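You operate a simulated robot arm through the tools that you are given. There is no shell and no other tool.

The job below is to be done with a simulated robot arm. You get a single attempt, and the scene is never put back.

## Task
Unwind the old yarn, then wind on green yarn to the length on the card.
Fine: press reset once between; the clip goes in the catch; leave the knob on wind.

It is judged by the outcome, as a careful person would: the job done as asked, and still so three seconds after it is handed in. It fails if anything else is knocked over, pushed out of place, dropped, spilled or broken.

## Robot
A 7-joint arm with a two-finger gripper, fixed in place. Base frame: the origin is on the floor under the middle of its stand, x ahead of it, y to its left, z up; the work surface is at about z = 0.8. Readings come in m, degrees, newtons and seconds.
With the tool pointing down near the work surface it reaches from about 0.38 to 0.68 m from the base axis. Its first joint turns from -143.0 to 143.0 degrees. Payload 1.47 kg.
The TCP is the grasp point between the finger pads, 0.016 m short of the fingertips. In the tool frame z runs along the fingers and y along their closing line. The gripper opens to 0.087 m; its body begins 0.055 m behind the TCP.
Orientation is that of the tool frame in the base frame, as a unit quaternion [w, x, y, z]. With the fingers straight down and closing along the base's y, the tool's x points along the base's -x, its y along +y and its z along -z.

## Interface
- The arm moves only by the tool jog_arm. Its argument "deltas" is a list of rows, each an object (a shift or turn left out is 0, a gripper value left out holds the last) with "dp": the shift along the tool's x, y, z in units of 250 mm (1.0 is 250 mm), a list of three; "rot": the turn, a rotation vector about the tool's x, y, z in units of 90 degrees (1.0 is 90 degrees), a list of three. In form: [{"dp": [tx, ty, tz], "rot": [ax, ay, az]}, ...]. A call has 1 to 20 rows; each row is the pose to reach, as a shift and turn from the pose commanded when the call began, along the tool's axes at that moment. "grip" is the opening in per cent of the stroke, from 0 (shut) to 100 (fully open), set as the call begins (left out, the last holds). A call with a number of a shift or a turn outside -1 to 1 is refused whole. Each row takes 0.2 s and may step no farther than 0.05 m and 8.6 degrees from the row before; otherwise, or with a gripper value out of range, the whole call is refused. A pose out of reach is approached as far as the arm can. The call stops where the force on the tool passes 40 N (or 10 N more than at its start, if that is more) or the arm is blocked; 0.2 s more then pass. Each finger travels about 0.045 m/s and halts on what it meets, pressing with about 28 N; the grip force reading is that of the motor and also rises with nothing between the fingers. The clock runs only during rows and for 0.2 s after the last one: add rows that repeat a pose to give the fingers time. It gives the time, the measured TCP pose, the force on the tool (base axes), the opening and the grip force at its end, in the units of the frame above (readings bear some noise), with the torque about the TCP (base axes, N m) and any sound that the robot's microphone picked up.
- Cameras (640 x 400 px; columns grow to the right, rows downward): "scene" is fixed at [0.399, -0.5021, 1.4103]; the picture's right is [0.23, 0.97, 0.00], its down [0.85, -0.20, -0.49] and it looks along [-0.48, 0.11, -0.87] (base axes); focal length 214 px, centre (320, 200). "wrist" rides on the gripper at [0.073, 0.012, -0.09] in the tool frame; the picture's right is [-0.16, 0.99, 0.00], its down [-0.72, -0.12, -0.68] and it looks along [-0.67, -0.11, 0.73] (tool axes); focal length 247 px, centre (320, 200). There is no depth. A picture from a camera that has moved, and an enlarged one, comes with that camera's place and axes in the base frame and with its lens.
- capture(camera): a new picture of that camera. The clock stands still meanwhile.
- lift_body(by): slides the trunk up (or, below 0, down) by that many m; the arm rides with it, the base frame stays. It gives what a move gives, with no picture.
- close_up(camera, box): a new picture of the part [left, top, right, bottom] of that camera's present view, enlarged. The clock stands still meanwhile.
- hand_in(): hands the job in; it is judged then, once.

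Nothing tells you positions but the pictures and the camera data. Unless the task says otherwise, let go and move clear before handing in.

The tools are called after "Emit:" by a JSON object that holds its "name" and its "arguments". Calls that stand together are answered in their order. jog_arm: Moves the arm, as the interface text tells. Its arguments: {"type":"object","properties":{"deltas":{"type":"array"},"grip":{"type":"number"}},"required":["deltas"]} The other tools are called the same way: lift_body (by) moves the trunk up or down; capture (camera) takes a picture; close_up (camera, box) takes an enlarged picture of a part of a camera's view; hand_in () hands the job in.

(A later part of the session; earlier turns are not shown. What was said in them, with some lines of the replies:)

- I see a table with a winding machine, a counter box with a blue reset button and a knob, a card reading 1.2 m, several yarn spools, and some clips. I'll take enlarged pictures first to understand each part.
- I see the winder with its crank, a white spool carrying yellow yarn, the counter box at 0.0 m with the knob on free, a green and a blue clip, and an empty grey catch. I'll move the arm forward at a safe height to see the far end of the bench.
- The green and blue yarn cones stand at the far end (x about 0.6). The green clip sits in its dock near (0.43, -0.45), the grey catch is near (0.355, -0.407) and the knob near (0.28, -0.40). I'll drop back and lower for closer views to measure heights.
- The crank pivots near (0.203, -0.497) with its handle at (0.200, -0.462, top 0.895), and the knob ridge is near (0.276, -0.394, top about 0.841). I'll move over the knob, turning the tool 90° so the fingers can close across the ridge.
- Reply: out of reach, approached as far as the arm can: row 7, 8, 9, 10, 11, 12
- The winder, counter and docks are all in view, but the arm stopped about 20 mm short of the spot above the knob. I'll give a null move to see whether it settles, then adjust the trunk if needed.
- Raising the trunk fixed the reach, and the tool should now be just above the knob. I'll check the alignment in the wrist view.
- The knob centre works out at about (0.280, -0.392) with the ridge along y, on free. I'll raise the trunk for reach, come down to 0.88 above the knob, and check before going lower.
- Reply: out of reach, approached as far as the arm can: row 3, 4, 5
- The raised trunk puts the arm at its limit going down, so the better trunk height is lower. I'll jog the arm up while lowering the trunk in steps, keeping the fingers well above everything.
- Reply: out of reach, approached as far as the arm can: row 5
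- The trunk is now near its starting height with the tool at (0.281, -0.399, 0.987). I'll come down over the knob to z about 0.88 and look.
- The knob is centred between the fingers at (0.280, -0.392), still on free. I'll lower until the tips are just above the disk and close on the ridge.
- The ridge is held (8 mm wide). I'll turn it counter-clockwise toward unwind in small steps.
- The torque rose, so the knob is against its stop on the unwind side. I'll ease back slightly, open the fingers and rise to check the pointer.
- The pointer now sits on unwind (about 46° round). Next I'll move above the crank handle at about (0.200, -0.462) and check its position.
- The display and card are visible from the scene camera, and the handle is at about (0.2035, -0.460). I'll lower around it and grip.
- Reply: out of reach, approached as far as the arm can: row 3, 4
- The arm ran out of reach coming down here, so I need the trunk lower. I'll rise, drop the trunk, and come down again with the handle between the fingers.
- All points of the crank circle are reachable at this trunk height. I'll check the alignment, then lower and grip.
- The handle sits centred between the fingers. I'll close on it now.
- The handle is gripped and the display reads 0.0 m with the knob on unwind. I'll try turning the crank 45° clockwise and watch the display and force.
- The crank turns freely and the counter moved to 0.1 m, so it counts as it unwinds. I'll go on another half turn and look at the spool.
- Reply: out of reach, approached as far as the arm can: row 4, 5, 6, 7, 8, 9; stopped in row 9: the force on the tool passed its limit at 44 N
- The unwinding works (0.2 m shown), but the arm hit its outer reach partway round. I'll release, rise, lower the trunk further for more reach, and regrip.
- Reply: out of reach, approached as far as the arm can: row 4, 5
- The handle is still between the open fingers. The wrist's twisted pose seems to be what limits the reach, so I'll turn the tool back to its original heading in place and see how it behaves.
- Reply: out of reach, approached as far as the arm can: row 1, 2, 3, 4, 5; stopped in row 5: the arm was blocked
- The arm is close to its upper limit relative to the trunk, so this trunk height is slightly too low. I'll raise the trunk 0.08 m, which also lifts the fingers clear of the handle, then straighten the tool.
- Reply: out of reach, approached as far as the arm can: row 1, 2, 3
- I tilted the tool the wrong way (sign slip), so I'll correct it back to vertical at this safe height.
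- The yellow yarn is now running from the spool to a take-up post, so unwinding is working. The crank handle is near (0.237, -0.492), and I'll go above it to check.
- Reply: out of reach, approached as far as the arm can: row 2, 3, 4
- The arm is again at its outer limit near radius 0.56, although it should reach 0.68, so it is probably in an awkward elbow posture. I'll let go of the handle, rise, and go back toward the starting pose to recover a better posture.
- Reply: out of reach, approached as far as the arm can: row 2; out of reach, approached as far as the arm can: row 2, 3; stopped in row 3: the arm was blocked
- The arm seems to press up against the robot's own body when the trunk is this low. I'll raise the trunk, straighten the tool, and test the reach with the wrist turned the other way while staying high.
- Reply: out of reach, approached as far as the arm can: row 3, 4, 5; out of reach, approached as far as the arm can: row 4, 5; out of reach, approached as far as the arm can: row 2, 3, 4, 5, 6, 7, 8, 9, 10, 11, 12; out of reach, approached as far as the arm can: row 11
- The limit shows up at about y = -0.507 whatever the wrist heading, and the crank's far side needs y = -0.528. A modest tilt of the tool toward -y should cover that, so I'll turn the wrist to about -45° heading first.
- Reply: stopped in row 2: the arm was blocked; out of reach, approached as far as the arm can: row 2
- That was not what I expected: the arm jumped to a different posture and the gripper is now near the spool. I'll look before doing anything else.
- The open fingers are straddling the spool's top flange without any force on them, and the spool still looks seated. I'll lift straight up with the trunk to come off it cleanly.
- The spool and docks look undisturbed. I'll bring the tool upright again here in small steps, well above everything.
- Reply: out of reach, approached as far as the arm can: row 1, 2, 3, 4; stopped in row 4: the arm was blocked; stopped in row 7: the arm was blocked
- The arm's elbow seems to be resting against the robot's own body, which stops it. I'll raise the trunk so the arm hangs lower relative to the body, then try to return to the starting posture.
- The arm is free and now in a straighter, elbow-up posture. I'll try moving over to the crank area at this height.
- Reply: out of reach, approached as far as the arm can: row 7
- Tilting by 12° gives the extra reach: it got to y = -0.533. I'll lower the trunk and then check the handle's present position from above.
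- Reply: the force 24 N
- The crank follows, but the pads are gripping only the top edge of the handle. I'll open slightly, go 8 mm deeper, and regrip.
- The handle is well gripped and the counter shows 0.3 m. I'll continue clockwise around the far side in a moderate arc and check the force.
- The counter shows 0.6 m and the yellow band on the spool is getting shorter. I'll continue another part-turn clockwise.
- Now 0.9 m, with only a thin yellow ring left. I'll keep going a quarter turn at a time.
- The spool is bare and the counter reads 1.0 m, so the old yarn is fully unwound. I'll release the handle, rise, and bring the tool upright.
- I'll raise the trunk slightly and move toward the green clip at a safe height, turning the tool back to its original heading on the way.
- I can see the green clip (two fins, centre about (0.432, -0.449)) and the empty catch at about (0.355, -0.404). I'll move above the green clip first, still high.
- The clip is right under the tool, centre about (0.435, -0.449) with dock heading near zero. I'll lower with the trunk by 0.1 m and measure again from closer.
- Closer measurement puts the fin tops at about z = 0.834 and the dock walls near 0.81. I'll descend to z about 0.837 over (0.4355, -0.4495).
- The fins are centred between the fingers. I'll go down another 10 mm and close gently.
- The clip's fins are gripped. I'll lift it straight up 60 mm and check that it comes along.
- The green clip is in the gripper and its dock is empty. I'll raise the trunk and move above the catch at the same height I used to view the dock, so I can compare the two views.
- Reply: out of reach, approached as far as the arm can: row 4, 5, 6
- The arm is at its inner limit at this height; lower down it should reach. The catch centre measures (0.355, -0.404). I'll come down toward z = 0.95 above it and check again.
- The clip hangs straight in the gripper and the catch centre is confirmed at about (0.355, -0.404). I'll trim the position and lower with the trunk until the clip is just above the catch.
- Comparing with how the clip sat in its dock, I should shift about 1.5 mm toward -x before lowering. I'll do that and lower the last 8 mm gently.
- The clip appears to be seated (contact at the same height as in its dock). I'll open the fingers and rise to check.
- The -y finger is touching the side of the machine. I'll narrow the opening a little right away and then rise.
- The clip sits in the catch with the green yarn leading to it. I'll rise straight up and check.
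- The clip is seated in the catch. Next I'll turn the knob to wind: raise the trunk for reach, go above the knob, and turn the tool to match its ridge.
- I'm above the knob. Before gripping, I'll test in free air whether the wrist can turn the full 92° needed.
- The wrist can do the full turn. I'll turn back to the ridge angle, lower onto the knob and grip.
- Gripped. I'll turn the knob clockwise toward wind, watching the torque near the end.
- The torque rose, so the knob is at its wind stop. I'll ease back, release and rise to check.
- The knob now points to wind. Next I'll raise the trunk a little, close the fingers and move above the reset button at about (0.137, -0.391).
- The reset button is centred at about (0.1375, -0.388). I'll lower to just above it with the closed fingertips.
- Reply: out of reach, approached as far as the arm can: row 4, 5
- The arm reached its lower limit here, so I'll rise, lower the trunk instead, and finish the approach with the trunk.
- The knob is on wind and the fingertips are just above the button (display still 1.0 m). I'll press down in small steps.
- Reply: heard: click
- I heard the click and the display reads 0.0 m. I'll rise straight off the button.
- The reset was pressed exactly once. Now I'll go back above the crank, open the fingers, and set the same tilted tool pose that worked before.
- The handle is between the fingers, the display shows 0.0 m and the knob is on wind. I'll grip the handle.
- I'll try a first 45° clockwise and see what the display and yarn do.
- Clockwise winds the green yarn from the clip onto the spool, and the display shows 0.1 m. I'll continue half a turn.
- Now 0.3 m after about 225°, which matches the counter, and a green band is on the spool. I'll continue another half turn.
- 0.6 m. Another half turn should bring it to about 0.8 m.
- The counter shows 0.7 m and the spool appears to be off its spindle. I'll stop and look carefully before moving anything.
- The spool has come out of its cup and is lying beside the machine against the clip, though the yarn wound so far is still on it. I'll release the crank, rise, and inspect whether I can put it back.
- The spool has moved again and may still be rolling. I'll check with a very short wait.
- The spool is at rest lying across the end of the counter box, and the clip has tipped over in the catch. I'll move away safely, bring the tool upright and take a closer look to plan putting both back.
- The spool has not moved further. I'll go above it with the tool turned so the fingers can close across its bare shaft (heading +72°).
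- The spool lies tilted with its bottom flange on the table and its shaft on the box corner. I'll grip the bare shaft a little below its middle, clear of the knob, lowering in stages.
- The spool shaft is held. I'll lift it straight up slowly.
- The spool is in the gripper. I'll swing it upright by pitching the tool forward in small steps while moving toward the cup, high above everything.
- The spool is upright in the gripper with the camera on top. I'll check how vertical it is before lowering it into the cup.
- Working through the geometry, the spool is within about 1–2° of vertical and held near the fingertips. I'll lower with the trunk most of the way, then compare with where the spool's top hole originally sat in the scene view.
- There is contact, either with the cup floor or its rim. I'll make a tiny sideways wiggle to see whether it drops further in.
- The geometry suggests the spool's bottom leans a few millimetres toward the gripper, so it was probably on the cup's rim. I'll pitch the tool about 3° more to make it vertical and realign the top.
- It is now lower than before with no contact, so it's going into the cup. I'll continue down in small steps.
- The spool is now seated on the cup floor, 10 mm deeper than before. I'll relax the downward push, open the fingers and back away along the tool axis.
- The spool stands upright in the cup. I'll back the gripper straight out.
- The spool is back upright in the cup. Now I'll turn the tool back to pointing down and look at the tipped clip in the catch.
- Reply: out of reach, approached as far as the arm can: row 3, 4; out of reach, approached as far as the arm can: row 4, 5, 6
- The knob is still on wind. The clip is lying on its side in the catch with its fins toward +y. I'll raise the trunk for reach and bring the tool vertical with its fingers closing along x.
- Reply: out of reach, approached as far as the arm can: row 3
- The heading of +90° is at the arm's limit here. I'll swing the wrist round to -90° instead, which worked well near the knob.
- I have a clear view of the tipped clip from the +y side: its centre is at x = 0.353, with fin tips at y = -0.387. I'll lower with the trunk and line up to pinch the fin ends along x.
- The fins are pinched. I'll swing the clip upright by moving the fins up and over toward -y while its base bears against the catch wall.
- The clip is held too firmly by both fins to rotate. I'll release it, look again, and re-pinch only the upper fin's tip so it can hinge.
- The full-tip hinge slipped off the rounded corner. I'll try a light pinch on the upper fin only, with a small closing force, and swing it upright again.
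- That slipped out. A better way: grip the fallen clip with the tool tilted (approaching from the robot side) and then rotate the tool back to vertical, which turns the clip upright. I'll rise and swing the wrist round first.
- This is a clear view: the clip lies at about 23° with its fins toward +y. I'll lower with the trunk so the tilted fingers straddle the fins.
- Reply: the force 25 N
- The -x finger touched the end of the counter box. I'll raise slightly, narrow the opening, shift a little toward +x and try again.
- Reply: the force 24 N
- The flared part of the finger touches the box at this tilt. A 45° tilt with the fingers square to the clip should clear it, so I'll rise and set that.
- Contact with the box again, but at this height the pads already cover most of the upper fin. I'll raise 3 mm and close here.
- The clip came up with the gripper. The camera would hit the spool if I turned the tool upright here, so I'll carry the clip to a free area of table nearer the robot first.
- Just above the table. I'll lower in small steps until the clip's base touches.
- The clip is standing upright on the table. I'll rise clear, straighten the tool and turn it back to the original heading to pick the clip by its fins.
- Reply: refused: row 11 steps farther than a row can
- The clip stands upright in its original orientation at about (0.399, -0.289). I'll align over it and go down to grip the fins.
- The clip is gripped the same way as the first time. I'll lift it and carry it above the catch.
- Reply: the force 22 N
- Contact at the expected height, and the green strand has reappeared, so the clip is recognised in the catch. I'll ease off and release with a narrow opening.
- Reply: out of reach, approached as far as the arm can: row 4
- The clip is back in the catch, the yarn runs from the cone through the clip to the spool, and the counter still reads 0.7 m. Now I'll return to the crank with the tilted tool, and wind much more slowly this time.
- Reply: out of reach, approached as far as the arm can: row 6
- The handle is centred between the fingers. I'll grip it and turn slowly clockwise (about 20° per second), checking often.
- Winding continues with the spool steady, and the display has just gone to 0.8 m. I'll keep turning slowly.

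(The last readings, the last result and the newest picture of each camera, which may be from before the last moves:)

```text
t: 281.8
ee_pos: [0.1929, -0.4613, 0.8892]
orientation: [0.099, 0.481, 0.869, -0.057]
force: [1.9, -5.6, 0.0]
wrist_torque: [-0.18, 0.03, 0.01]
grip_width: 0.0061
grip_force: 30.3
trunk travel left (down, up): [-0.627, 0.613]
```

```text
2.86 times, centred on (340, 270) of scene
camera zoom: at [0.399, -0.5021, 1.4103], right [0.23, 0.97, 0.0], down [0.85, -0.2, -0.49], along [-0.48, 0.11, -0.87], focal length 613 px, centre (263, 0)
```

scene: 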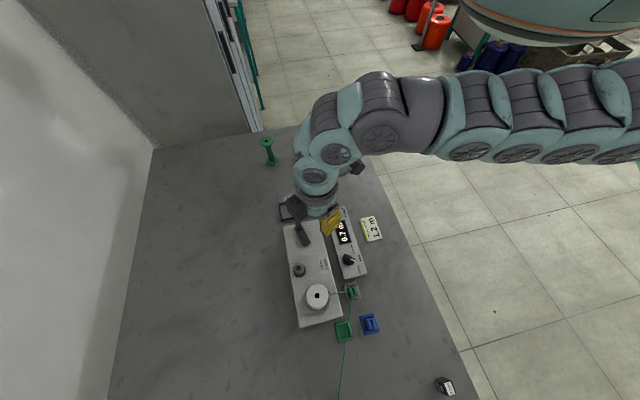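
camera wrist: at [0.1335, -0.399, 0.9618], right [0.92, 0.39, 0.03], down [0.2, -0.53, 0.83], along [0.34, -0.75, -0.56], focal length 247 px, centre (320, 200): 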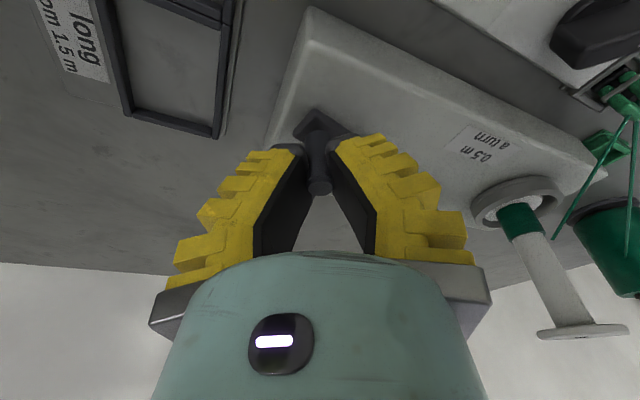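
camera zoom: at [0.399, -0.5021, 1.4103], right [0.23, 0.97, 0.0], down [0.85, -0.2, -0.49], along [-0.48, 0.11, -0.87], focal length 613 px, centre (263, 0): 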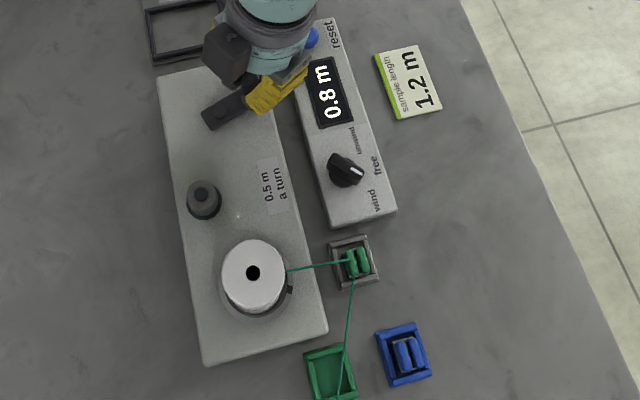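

Emit:
{"name": "jog_arm", "arguments": {"deltas": [{"dp": [-0.0021, 0.0091, 0.0004]}, {"dp": [-0.0047, 0.018, 0.001]}, {"dp": [-0.008, 0.0268, 0.0017]}]}}

Emit:
{"name": "close_up", "arguments": {"camera": "scene", "box": [270, 200, 410, 340]}}

```text
t: 282.6
ee_pos: [0.2002, -0.4591, 0.891]
orientation: [0.099, 0.482, 0.869, -0.057]
force: [0.1, -1.0, 6.8]
wrist_torque: [-0.28, -0.12, 0.01]
grip_width: 0.0061
grip_force: 30.0
trunk travel left (down, up): [-0.627, 0.613]
```

```text
2.86 times, centred on (340, 270) of scene
camera zoom: at [0.399, -0.5021, 1.4103], right [0.23, 0.97, 0.0], down [0.85, -0.2, -0.49], along [-0.48, 0.11, -0.87], focal length 613 px, centre (263, 0)
```

zoom: 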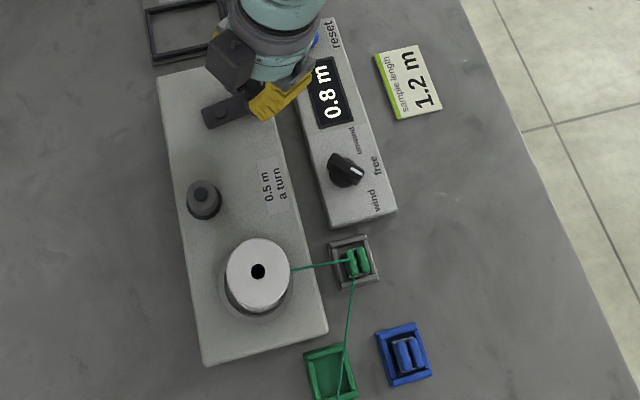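

Emit:
{"name": "jog_arm", "arguments": {"deltas": [{"dp": [-0.0039, 0.0085, 0.0009]}, {"dp": [-0.0083, 0.0166, 0.0018]}, {"dp": [-0.0132, 0.0245, 0.003]}, {"dp": [-0.0187, 0.0319, 0.0042]}]}}

Emit:
{"name": "close_up", "arguments": {"camera": "scene", "box": [270, 200, 410, 340]}}

Emit:
{"name": "capture", "arguments": {"camera": "wrist"}}

```text
t: 283.6
ee_pos: [0.2069, -0.459, 0.8901]
orientation: [0.098, 0.482, 0.869, -0.057]
force: [-0.7, -7.0, -4.0]
wrist_torque: [-0.14, 0.02, 0.01]
grip_width: 0.0059
grip_force: 29.6
trunk travel left (down, up): [-0.627, 0.613]
```

```text
2.86 times, centred on (340, 270) of scene
camera zoom: at [0.399, -0.5021, 1.4103], right [0.23, 0.97, 0.0], down [0.85, -0.2, -0.49], along [-0.48, 0.11, -0.87], focal length 613 px, centre (263, 0)
```

zoom: 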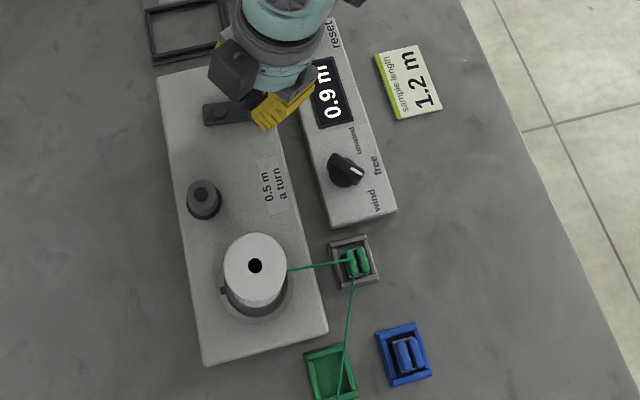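

```text
taken
camera wrist: at [0.1704, -0.3755, 0.9617], right [0.92, 0.39, 0.03], down [0.2, -0.53, 0.83], along [0.34, -0.75, -0.56], focal length 247 px, centre (320, 200)
```

wrist: 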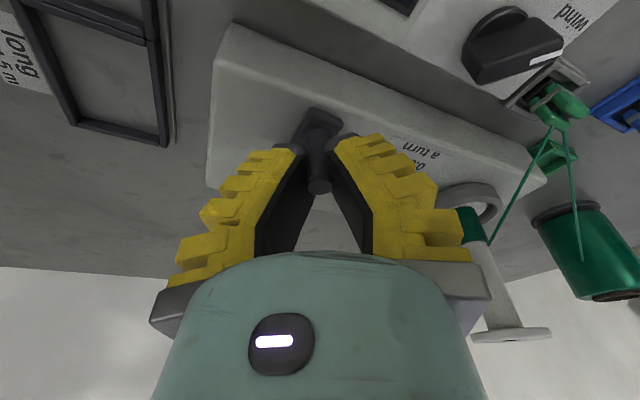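

Emit:
{"name": "jog_arm", "arguments": {"deltas": [{"dp": [-0.006, 0.007, 0.0014]}, {"dp": [-0.0124, 0.0137, 0.0028]}, {"dp": [-0.0193, 0.0198, 0.0044]}, {"dp": [-0.0266, 0.0254, 0.006]}, {"dp": [-0.0342, 0.0305, 0.0078]}, {"dp": [-0.0422, 0.035, 0.0096]}, {"dp": [-0.0505, 0.0389, 0.0115]}]}}

Emit:
{"name": "close_up", "arguments": {"camera": "scene", "box": [270, 200, 410, 340]}}

```text
t: 285.2
ee_pos: [0.2236, -0.4651, 0.8914]
orientation: [0.097, 0.481, 0.869, -0.057]
force: [-1.4, -1.3, 3.3]
wrist_torque: [0.22, 0.2, 0.01]
grip_width: 0.0059
grip_force: 29.5
trunk travel left (down, up): [-0.627, 0.613]
```

```text
2.86 times, centred on (340, 270) of scene
camera zoom: at [0.399, -0.5021, 1.4103], right [0.23, 0.97, 0.0], down [0.85, -0.2, -0.49], along [-0.48, 0.11, -0.87], focal length 613 px, centre (263, 0)
```

zoom: 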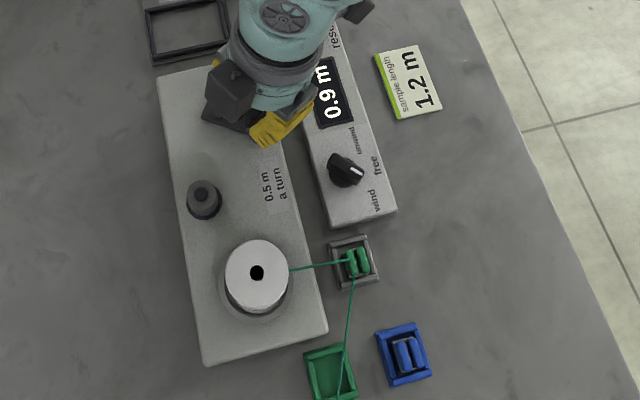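

Emit:
{"name": "jog_arm", "arguments": {"deltas": [{"dp": [-0.0085, 0.0033, 0.002]}, {"dp": [-0.0172, 0.0061, 0.004]}, {"dp": [-0.0261, 0.0082, 0.006]}, {"dp": [-0.0351, 0.0096, 0.0081]}, {"dp": [-0.0441, 0.0104, 0.0102]}, {"dp": [-0.0532, 0.0106, 0.0123]}, {"dp": [-0.0623, 0.0101, 0.0144]}]}}

Emit:
{"name": "close_up", "arguments": {"camera": "scene", "box": [270, 200, 410, 340]}}

```text
t: 286.8
ee_pos: [0.2351, -0.4765, 0.8907]
orientation: [0.098, 0.481, 0.869, -0.057]
force: [0.2, 1.1, 3.3]
wrist_torque: [0.19, 0.19, 0.0]
grip_width: 0.0061
grip_force: 30.2
trunk travel left (down, up): [-0.627, 0.613]
```

```text
2.86 times, centred on (340, 270) of scene
camera zoom: at [0.399, -0.5021, 1.4103], right [0.23, 0.97, 0.0], down [0.85, -0.2, -0.49], along [-0.48, 0.11, -0.87], focal length 613 px, centre (263, 0)
```

zoom: 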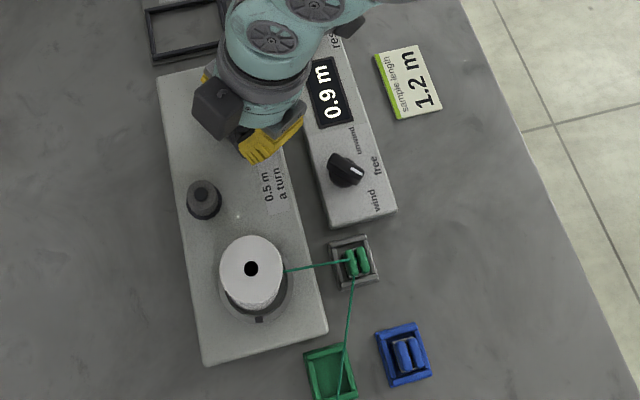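

Emit:
{"name": "jog_arm", "arguments": {"deltas": [{"dp": [-0.009, -0.0012, 0.0021]}, {"dp": [-0.018, -0.0029, 0.0042]}, {"dp": [-0.0268, -0.0054, 0.0062]}, {"dp": [-0.0354, -0.0084, 0.0082]}, {"dp": [-0.0437, -0.0121, 0.0102]}, {"dp": [-0.0518, -0.0164, 0.0121]}, {"dp": [-0.0596, -0.0212, 0.0139]}]}}

Emit:
{"name": "close_up", "arguments": {"camera": "scene", "box": [270, 200, 410, 340]}}

Emit:
{"name": "capture", "arguments": {"camera": "wrist"}}

```text
t: 288.4
ee_pos: [0.2383, -0.4922, 0.8912]
orientation: [0.099, 0.481, 0.869, -0.056]
force: [4.8, 0.4, 1.3]
wrist_torque: [0.01, 0.07, 0.04]
grip_width: 0.0062
grip_force: 29.8
trunk travel left (down, up): [-0.627, 0.613]
```

```text
2.86 times, centred on (340, 270) of scene
camera zoom: at [0.399, -0.5021, 1.4103], right [0.23, 0.97, 0.0], down [0.85, -0.2, -0.49], along [-0.48, 0.11, -0.87], focal length 613 px, centre (263, 0)
```

zoom: 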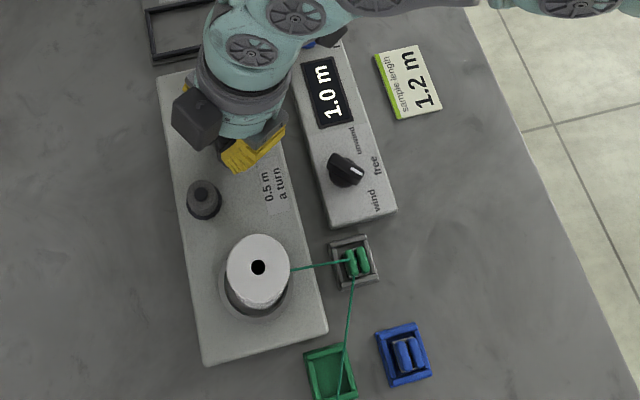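

```text
taken
camera wrist: at [0.2008, -0.4089, 0.9617], right [0.92, 0.39, 0.03], down [0.2, -0.53, 0.83], along [0.34, -0.75, -0.56], focal length 247 px, centre (320, 200)
```

wrist: 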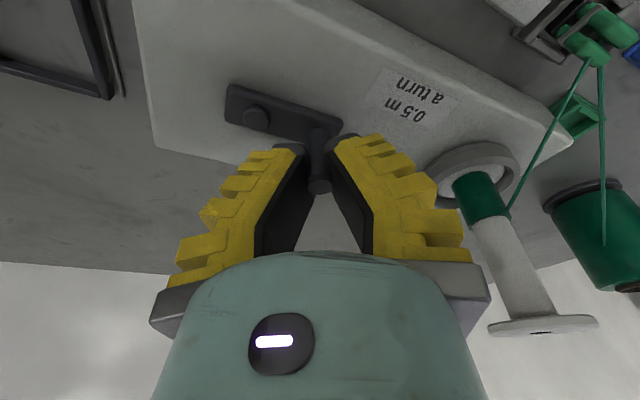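

Emit:
{"name": "jog_arm", "arguments": {"deltas": [{"dp": [-0.0075, -0.0054, 0.0017]}, {"dp": [-0.0145, -0.0113, 0.0034]}, {"dp": [-0.0212, -0.0177, 0.005]}, {"dp": [-0.0274, -0.0245, 0.0064]}, {"dp": [-0.0331, -0.0318, 0.0078]}, {"dp": [-0.0383, -0.0394, 0.009]}, {"dp": [-0.043, -0.0475, 0.0102]}]}}

Emit:
{"name": "close_up", "arguments": {"camera": "scene", "box": [270, 200, 410, 340]}}

```text
t: 290.0
ee_pos: [0.2349, -0.5087, 0.891]
orientation: [0.098, 0.482, 0.869, -0.058]
force: [4.8, -2.9, 2.7]
wrist_torque: [-0.07, 0.01, 0.04]
grip_width: 0.006
grip_force: 30.0
trunk travel left (down, up): [-0.627, 0.613]
```

```text
2.86 times, centred on (340, 270) of scene
camera zoom: at [0.399, -0.5021, 1.4103], right [0.23, 0.97, 0.0], down [0.85, -0.2, -0.49], along [-0.48, 0.11, -0.87], focal length 613 px, centre (263, 0)
```

zoom: 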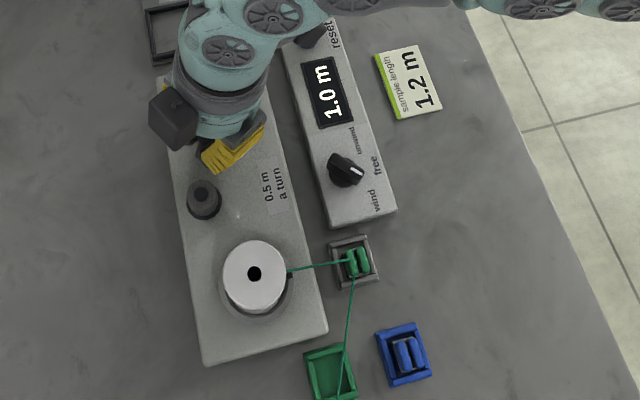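

Emit:
{"name": "jog_arm", "arguments": {"deltas": [{"dp": [-0.0041, -0.0083, 0.001]}, {"dp": [-0.0077, -0.0169, 0.0019]}, {"dp": [-0.0106, -0.0258, 0.0026]}, {"dp": [-0.013, -0.0348, 0.0032]}, {"dp": [-0.0147, -0.044, 0.0036]}, {"dp": [-0.0158, -0.0533, 0.0039]}, {"dp": [-0.0163, -0.0626, 0.0041]}]}}

Emit:
{"name": "close_up", "arguments": {"camera": "scene", "box": [270, 200, 410, 340]}}

```text
t: 291.6
ee_pos: [0.2241, -0.521, 0.8923]
orientation: [0.099, 0.481, 0.869, -0.058]
force: [7.5, -10.6, -5.2]
wrist_torque: [-0.01, 0.04, -0.04]
grip_width: 0.006
grip_force: 30.2
trunk travel left (down, up): [-0.627, 0.613]
```

```text
2.86 times, centred on (340, 270) of scene
camera zoom: at [0.399, -0.5021, 1.4103], right [0.23, 0.97, 0.0], down [0.85, -0.2, -0.49], along [-0.48, 0.11, -0.87], focal length 613 px, centre (263, 0)
```

zoom: 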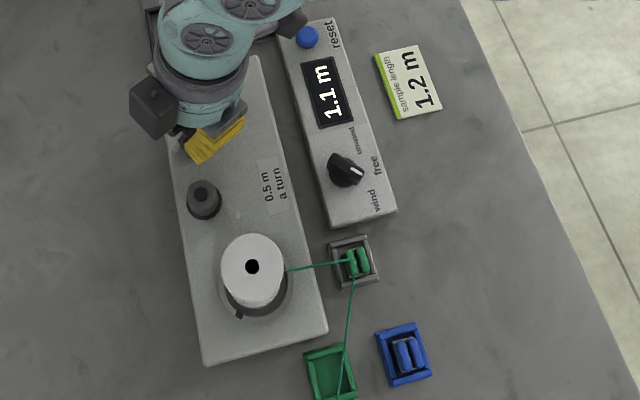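

Emit:
{"name": "jog_arm", "arguments": {"deltas": [{"dp": [0.0002, -0.0093, 0]}, {"dp": [0.001, -0.0187, -0.0001]}, {"dp": [0.0024, -0.0279, -0.0004]}, {"dp": [0.0045, -0.037, -0.0009]}, {"dp": [0.0071, -0.0459, -0.0014]}, {"dp": [0.0104, -0.0547, -0.0022]}, {"dp": [0.0143, -0.0631, -0.003]}]}}

Emit:
{"name": "close_up", "arguments": {"camera": "scene", "box": [270, 200, 410, 340]}}

```text
t: 293.2
ee_pos: [0.2053, -0.5272, 0.8917]
orientation: [0.097, 0.482, 0.869, -0.058]
force: [0.4, -15.6, -14.4]
wrist_torque: [-0.18, -0.09, 0.03]
grip_width: 0.0058
grip_force: 29.7
trunk travel left (down, up): [-0.627, 0.613]
```

```text
2.86 times, centred on (340, 270) of scene
camera zoom: at [0.399, -0.5021, 1.4103], right [0.23, 0.97, 0.0], down [0.85, -0.2, -0.49], along [-0.48, 0.11, -0.87], focal length 613 px, centre (263, 0)
```

zoom: 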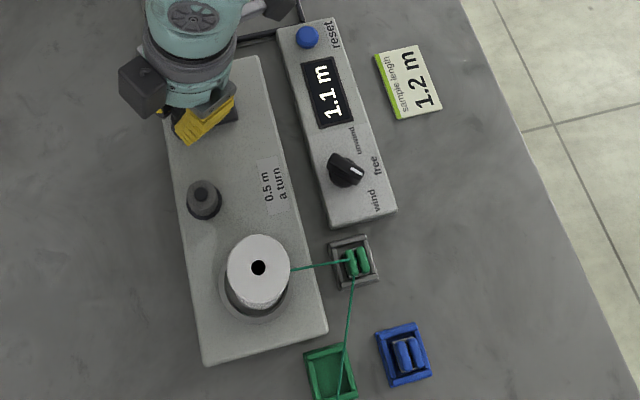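

Emit:
{"name": "jog_arm", "arguments": {"deltas": [{"dp": [0.0024, -0.0094, -0.0005]}, {"dp": [0.0062, -0.0183, -0.0014]}, {"dp": [0.0113, -0.0265, -0.0025]}, {"dp": [0.0174, -0.0338, -0.0039]}, {"dp": [0.0241, -0.0406, -0.0054]}, {"dp": [0.0312, -0.047, -0.007]}, {"dp": [0.0388, -0.0528, -0.0087]}]}}

Emit:
{"name": "close_up", "arguments": {"camera": "scene", "box": [270, 200, 410, 340]}}

Emit:
{"name": "capture", "arguments": {"camera": "wrist"}}

```text
t: 294.8
ee_pos: [0.1905, -0.5239, 0.8913]
orientation: [0.099, 0.481, 0.869, -0.057]
force: [-0.3, 0.6, 5.0]
wrist_torque: [-0.05, -0.01, 0.02]
grip_width: 0.0059
grip_force: 30.4
trunk travel left (down, up): [-0.627, 0.613]
```

```text
2.86 times, centred on (340, 270) of scene
camera zoom: at [0.399, -0.5021, 1.4103], right [0.23, 0.97, 0.0], down [0.85, -0.2, -0.49], along [-0.48, 0.11, -0.87], focal length 613 px, centre (263, 0)
```

zoom: 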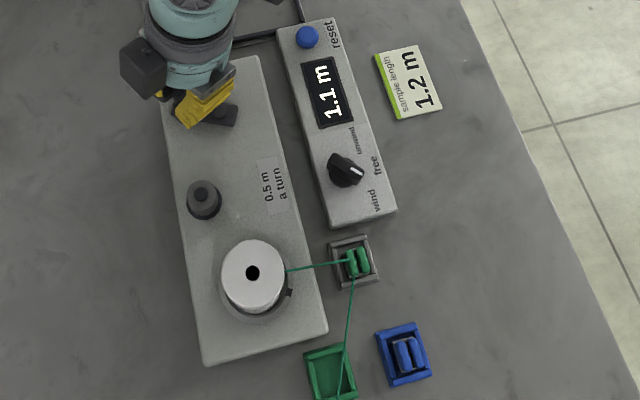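

```text
taken
camera wrist: at [0.1529, -0.4405, 0.9621], right [0.92, 0.39, 0.03], down [0.2, -0.53, 0.83], along [0.34, -0.75, -0.56], focal length 247 px, centre (320, 200)
```

wrist: 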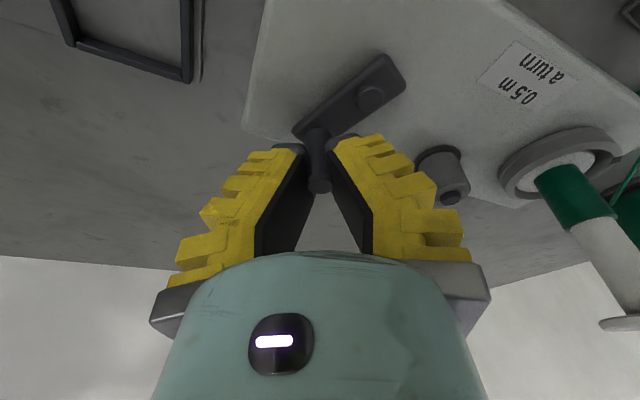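

Emit:
{"name": "jog_arm", "arguments": {"deltas": [{"dp": [0.0079, -0.0053, -0.0018]}, {"dp": [0.0162, -0.0099, -0.0037]}, {"dp": [0.0247, -0.014, -0.0057]}]}}

Emit:
{"name": "close_up", "arguments": {"camera": "scene", "box": [270, 200, 410, 340]}}

```text
t: 295.6
ee_pos: [0.1852, -0.5218, 0.8915]
orientation: [0.099, 0.482, 0.869, -0.058]
force: [1.5, 1.4, 9.2]
wrist_torque: [0.01, 0.05, 0.01]
grip_width: 0.006
grip_force: 29.4
trunk travel left (down, up): [-0.627, 0.613]
```

```text
2.86 times, centred on (340, 270) of scene
camera zoom: at [0.399, -0.5021, 1.4103], right [0.23, 0.97, 0.0], down [0.85, -0.2, -0.49], along [-0.48, 0.11, -0.87], focal length 613 px, centre (263, 0)
```

zoom: 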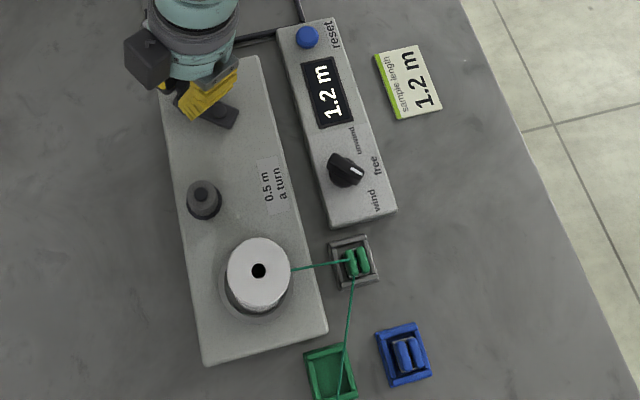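

The display just turned to 1.2 m (so about 1.15 m actual). A further 31° brings it to the middle of 1.2 m.

Emit:
{"name": "jog_arm", "arguments": {"deltas": [{"dp": [0.0088, -0.0035, -0.002]}, {"dp": [0.0178, -0.0063, -0.0041]}, {"dp": [0.027, -0.0085, -0.0062]}, {"dp": [0.0363, -0.01, -0.0084]}, {"dp": [0.0457, -0.0108, -0.0105]}, {"dp": [0.0551, -0.011, -0.0127]}, {"dp": [0.0646, -0.0104, -0.0149]}, {"dp": [0.0716, -0.0096, -0.0165]}]}}

Emit:
{"name": "close_up", "arguments": {"camera": "scene", "box": [270, 200, 410, 340]}}

Emit:
{"name": "capture", "arguments": {"camera": "wrist"}}

```text
t: 297.4
ee_pos: [0.1734, -0.506, 0.8912]
orientation: [0.1, 0.481, 0.869, -0.056]
force: [3.5, 0.8, 7.1]
wrist_torque: [-0.06, 0.04, 0.01]
grip_width: 0.0061
grip_force: 29.7
trunk travel left (down, up): [-0.627, 0.613]
```

```text
2.86 times, centred on (340, 270) of scene
camera zoom: at [0.399, -0.5021, 1.4103], right [0.23, 0.97, 0.0], down [0.85, -0.2, -0.49], along [-0.48, 0.11, -0.87], focal length 613 px, centre (263, 0)
```

zoom: 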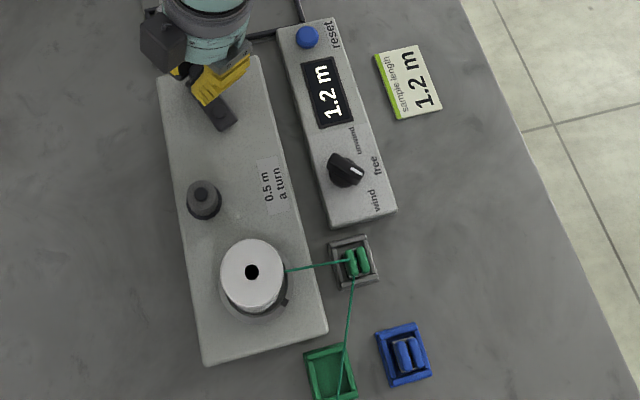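

```text
taken
camera wrist: at [0.1354, -0.4228, 0.9618], right [0.92, 0.39, 0.03], down [0.2, -0.53, 0.83], along [0.34, -0.75, -0.56], focal length 247 px, centre (320, 200)
```

wrist: 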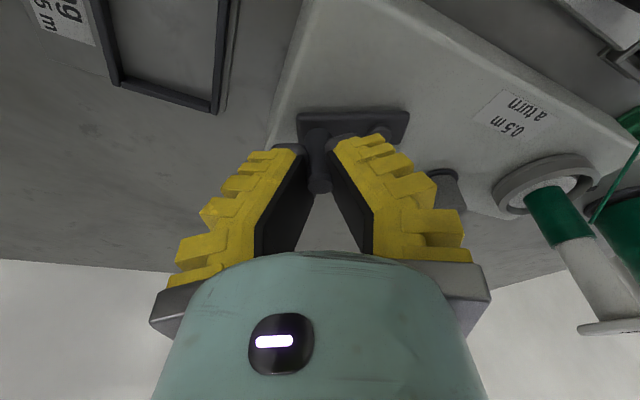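

The display reads 1.2 m with the spool steady and the clip in the catch. I'll release the handle gently and rise straight up.

Emit:
{"name": "jog_arm", "arguments": {"deltas": [{"dp": [0, 0, 0]}, {"dp": [0, 0, 0]}, {"dp": [0, 0, 0]}], "grip": 42}}

Emit:
{"name": "jog_arm", "arguments": {"deltas": [{"dp": [-0.0135, 0, -0.0584]}, {"dp": [-0.027, 0, -0.1168]}, {"dp": [-0.04, 0, -0.175]}, {"dp": [-0.054, 0, -0.2336]}]}}

Emit:
{"name": "capture", "arguments": {"camera": "scene"}}

Emit:
{"name": "close_up", "arguments": {"camera": "scene", "box": [270, 200, 410, 340]}}

```text
t: 298.2
ee_pos: [0.1714, -0.5068, 0.8913]
orientation: [0.098, 0.481, 0.869, -0.057]
force: [-0.2, -0.1, -0.2]
wrist_torque: [0.0, 0.0, -0.01]
grip_width: 0.0426
grip_force: 4.5
trunk travel left (down, up): [-0.627, 0.613]
```

```text
t: 299.2
ee_pos: [0.1707, -0.505, 0.9501]
orientation: [0.098, 0.482, 0.869, -0.058]
force: [0.0, -0.1, -0.3]
wrist_torque: [-0.01, -0.02, 0.02]
grip_width: 0.0425
grip_force: 4.0
trunk travel left (down, up): [-0.627, 0.613]
```

```text
taken
```

scene: 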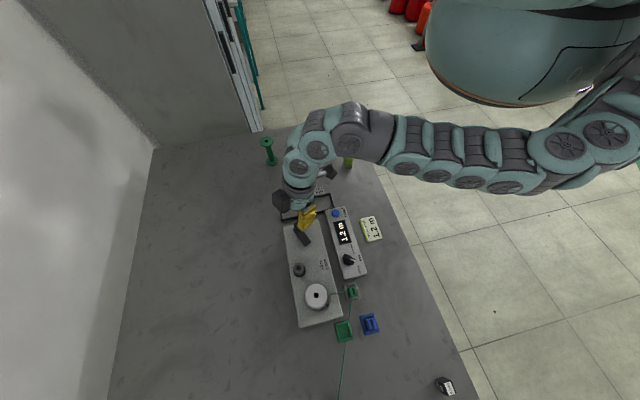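

```text
2.86 times, centred on (340, 270) of scene
camera zoom: at [0.399, -0.5021, 1.4103], right [0.23, 0.97, 0.0], down [0.85, -0.2, -0.49], along [-0.48, 0.11, -0.87], focal length 613 px, centre (263, 0)
```

zoom: 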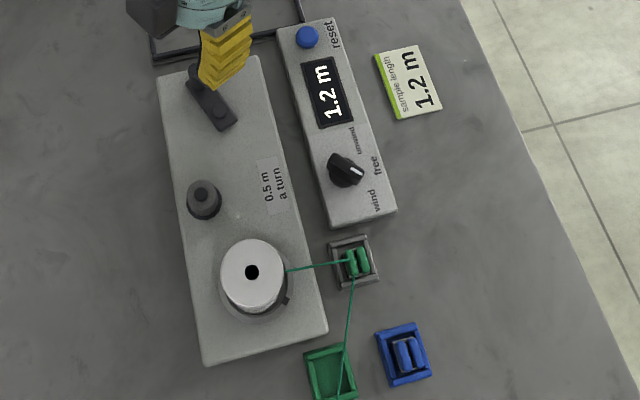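

Everything is in order. I'll move well clear and check the whole scene, including the standing spools behind.

Emit:
{"name": "lift_body", "arguments": {"by": 0.2}}

Emit:
{"name": "capture", "arguments": {"camera": "scene"}}

Emit:
{"name": "close_up", "arguments": {"camera": "scene", "box": [270, 200, 410, 350]}}

Emit:
{"name": "capture", "arguments": {"camera": "wrist"}}

```text
t: 301.4
ee_pos: [0.171, -0.5062, 1.1503]
orientation: [0.098, 0.481, 0.87, -0.057]
force: [1.2, 0.6, 0.4]
wrist_torque: [-0.01, 0.02, -0.03]
grip_width: 0.0421
grip_force: 3.6
trunk travel left (down, up): [-0.827, 0.413]
```

```text
taken
```

scene: 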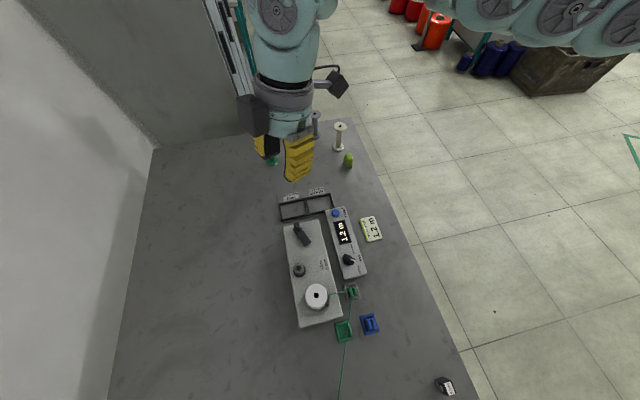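

```text
2.67 times, centred on (340, 275) of scene
camera zoom: at [0.399, -0.5021, 1.4103], right [0.23, 0.97, 0.0], down [0.85, -0.2, -0.49], along [-0.48, 0.11, -0.87], focal length 572 px, centre (267, 0)
```

zoom: 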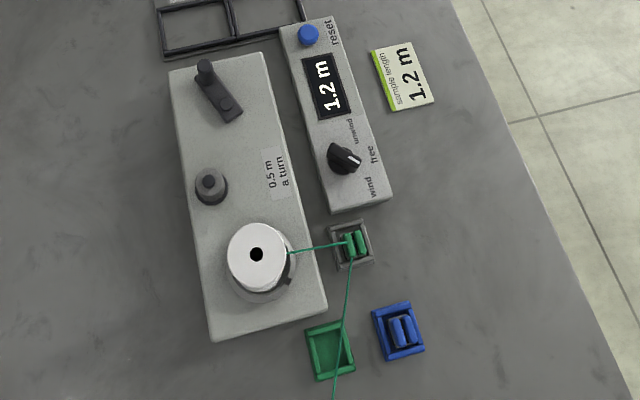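

```text
taken
camera wrist: at [0.1337, -0.4219, 1.2212], right [0.92, 0.39, 0.03], down [0.2, -0.53, 0.83], along [0.34, -0.75, -0.56], focal length 247 px, centre (320, 200)
```

wrist: 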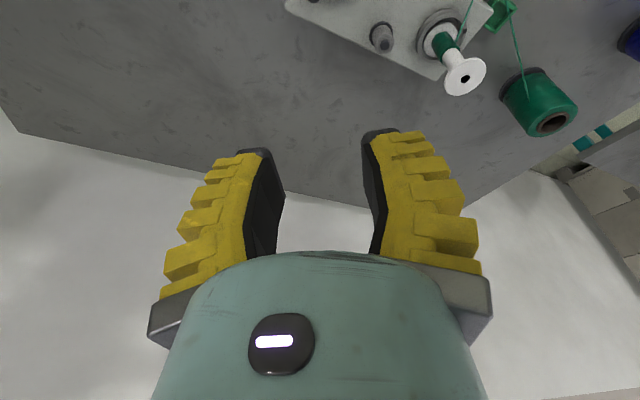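

The spool stands in its cup with green yarn, the display reads 1.2 m, and the knob is on wind. The clip is in the catch, reset was pressed once, and the arm is clear, so I'm handing the job in.

The spool fell out of its cup partway through winding and knocked the clip over. I put both back and finished winding more slowly.

Emit:
{"name": "hand_in", "arguments": {}}

```text
The job is handed in.
```

I handed the job in with the old yarn unwound and green yarn wound on to the 1.2 m on the card. Partway through winding, though, the spool fell over and knocked the clip down.

| Item | At hand-in |
|---|---|
| Spool | The yellow yarn is off. It stands upright in its cup with the green yarn on it. |
| Length | The display reads 1.2 m; by the crank angle the actual length is about 1.19 m. |
| Reset | Pressed once, after unwinding and before winding. |
| Clip | The green clip is in the catch. |
| Knob | Left on wind. |

**The fall:** at about 0.7 m the spool came out of its cup and rolled against the counter box, tipping the clip over in the catch. I don't know the cause; it may have been the pull of the yarn while I was cranking fast.

**The recovery:** I put the spool back in the cup and re-seated the clip. The counter was still at 0.7 m, so I wound slowly from there to 1.2 m, and the spool stayed upright.

In the last pictures nothing else looked knocked over or out of place, though the arm was hiding the black spool at the back. During the work the gripper briefly touched the side of the machine and the end of the counter box, but neither appeared to move.
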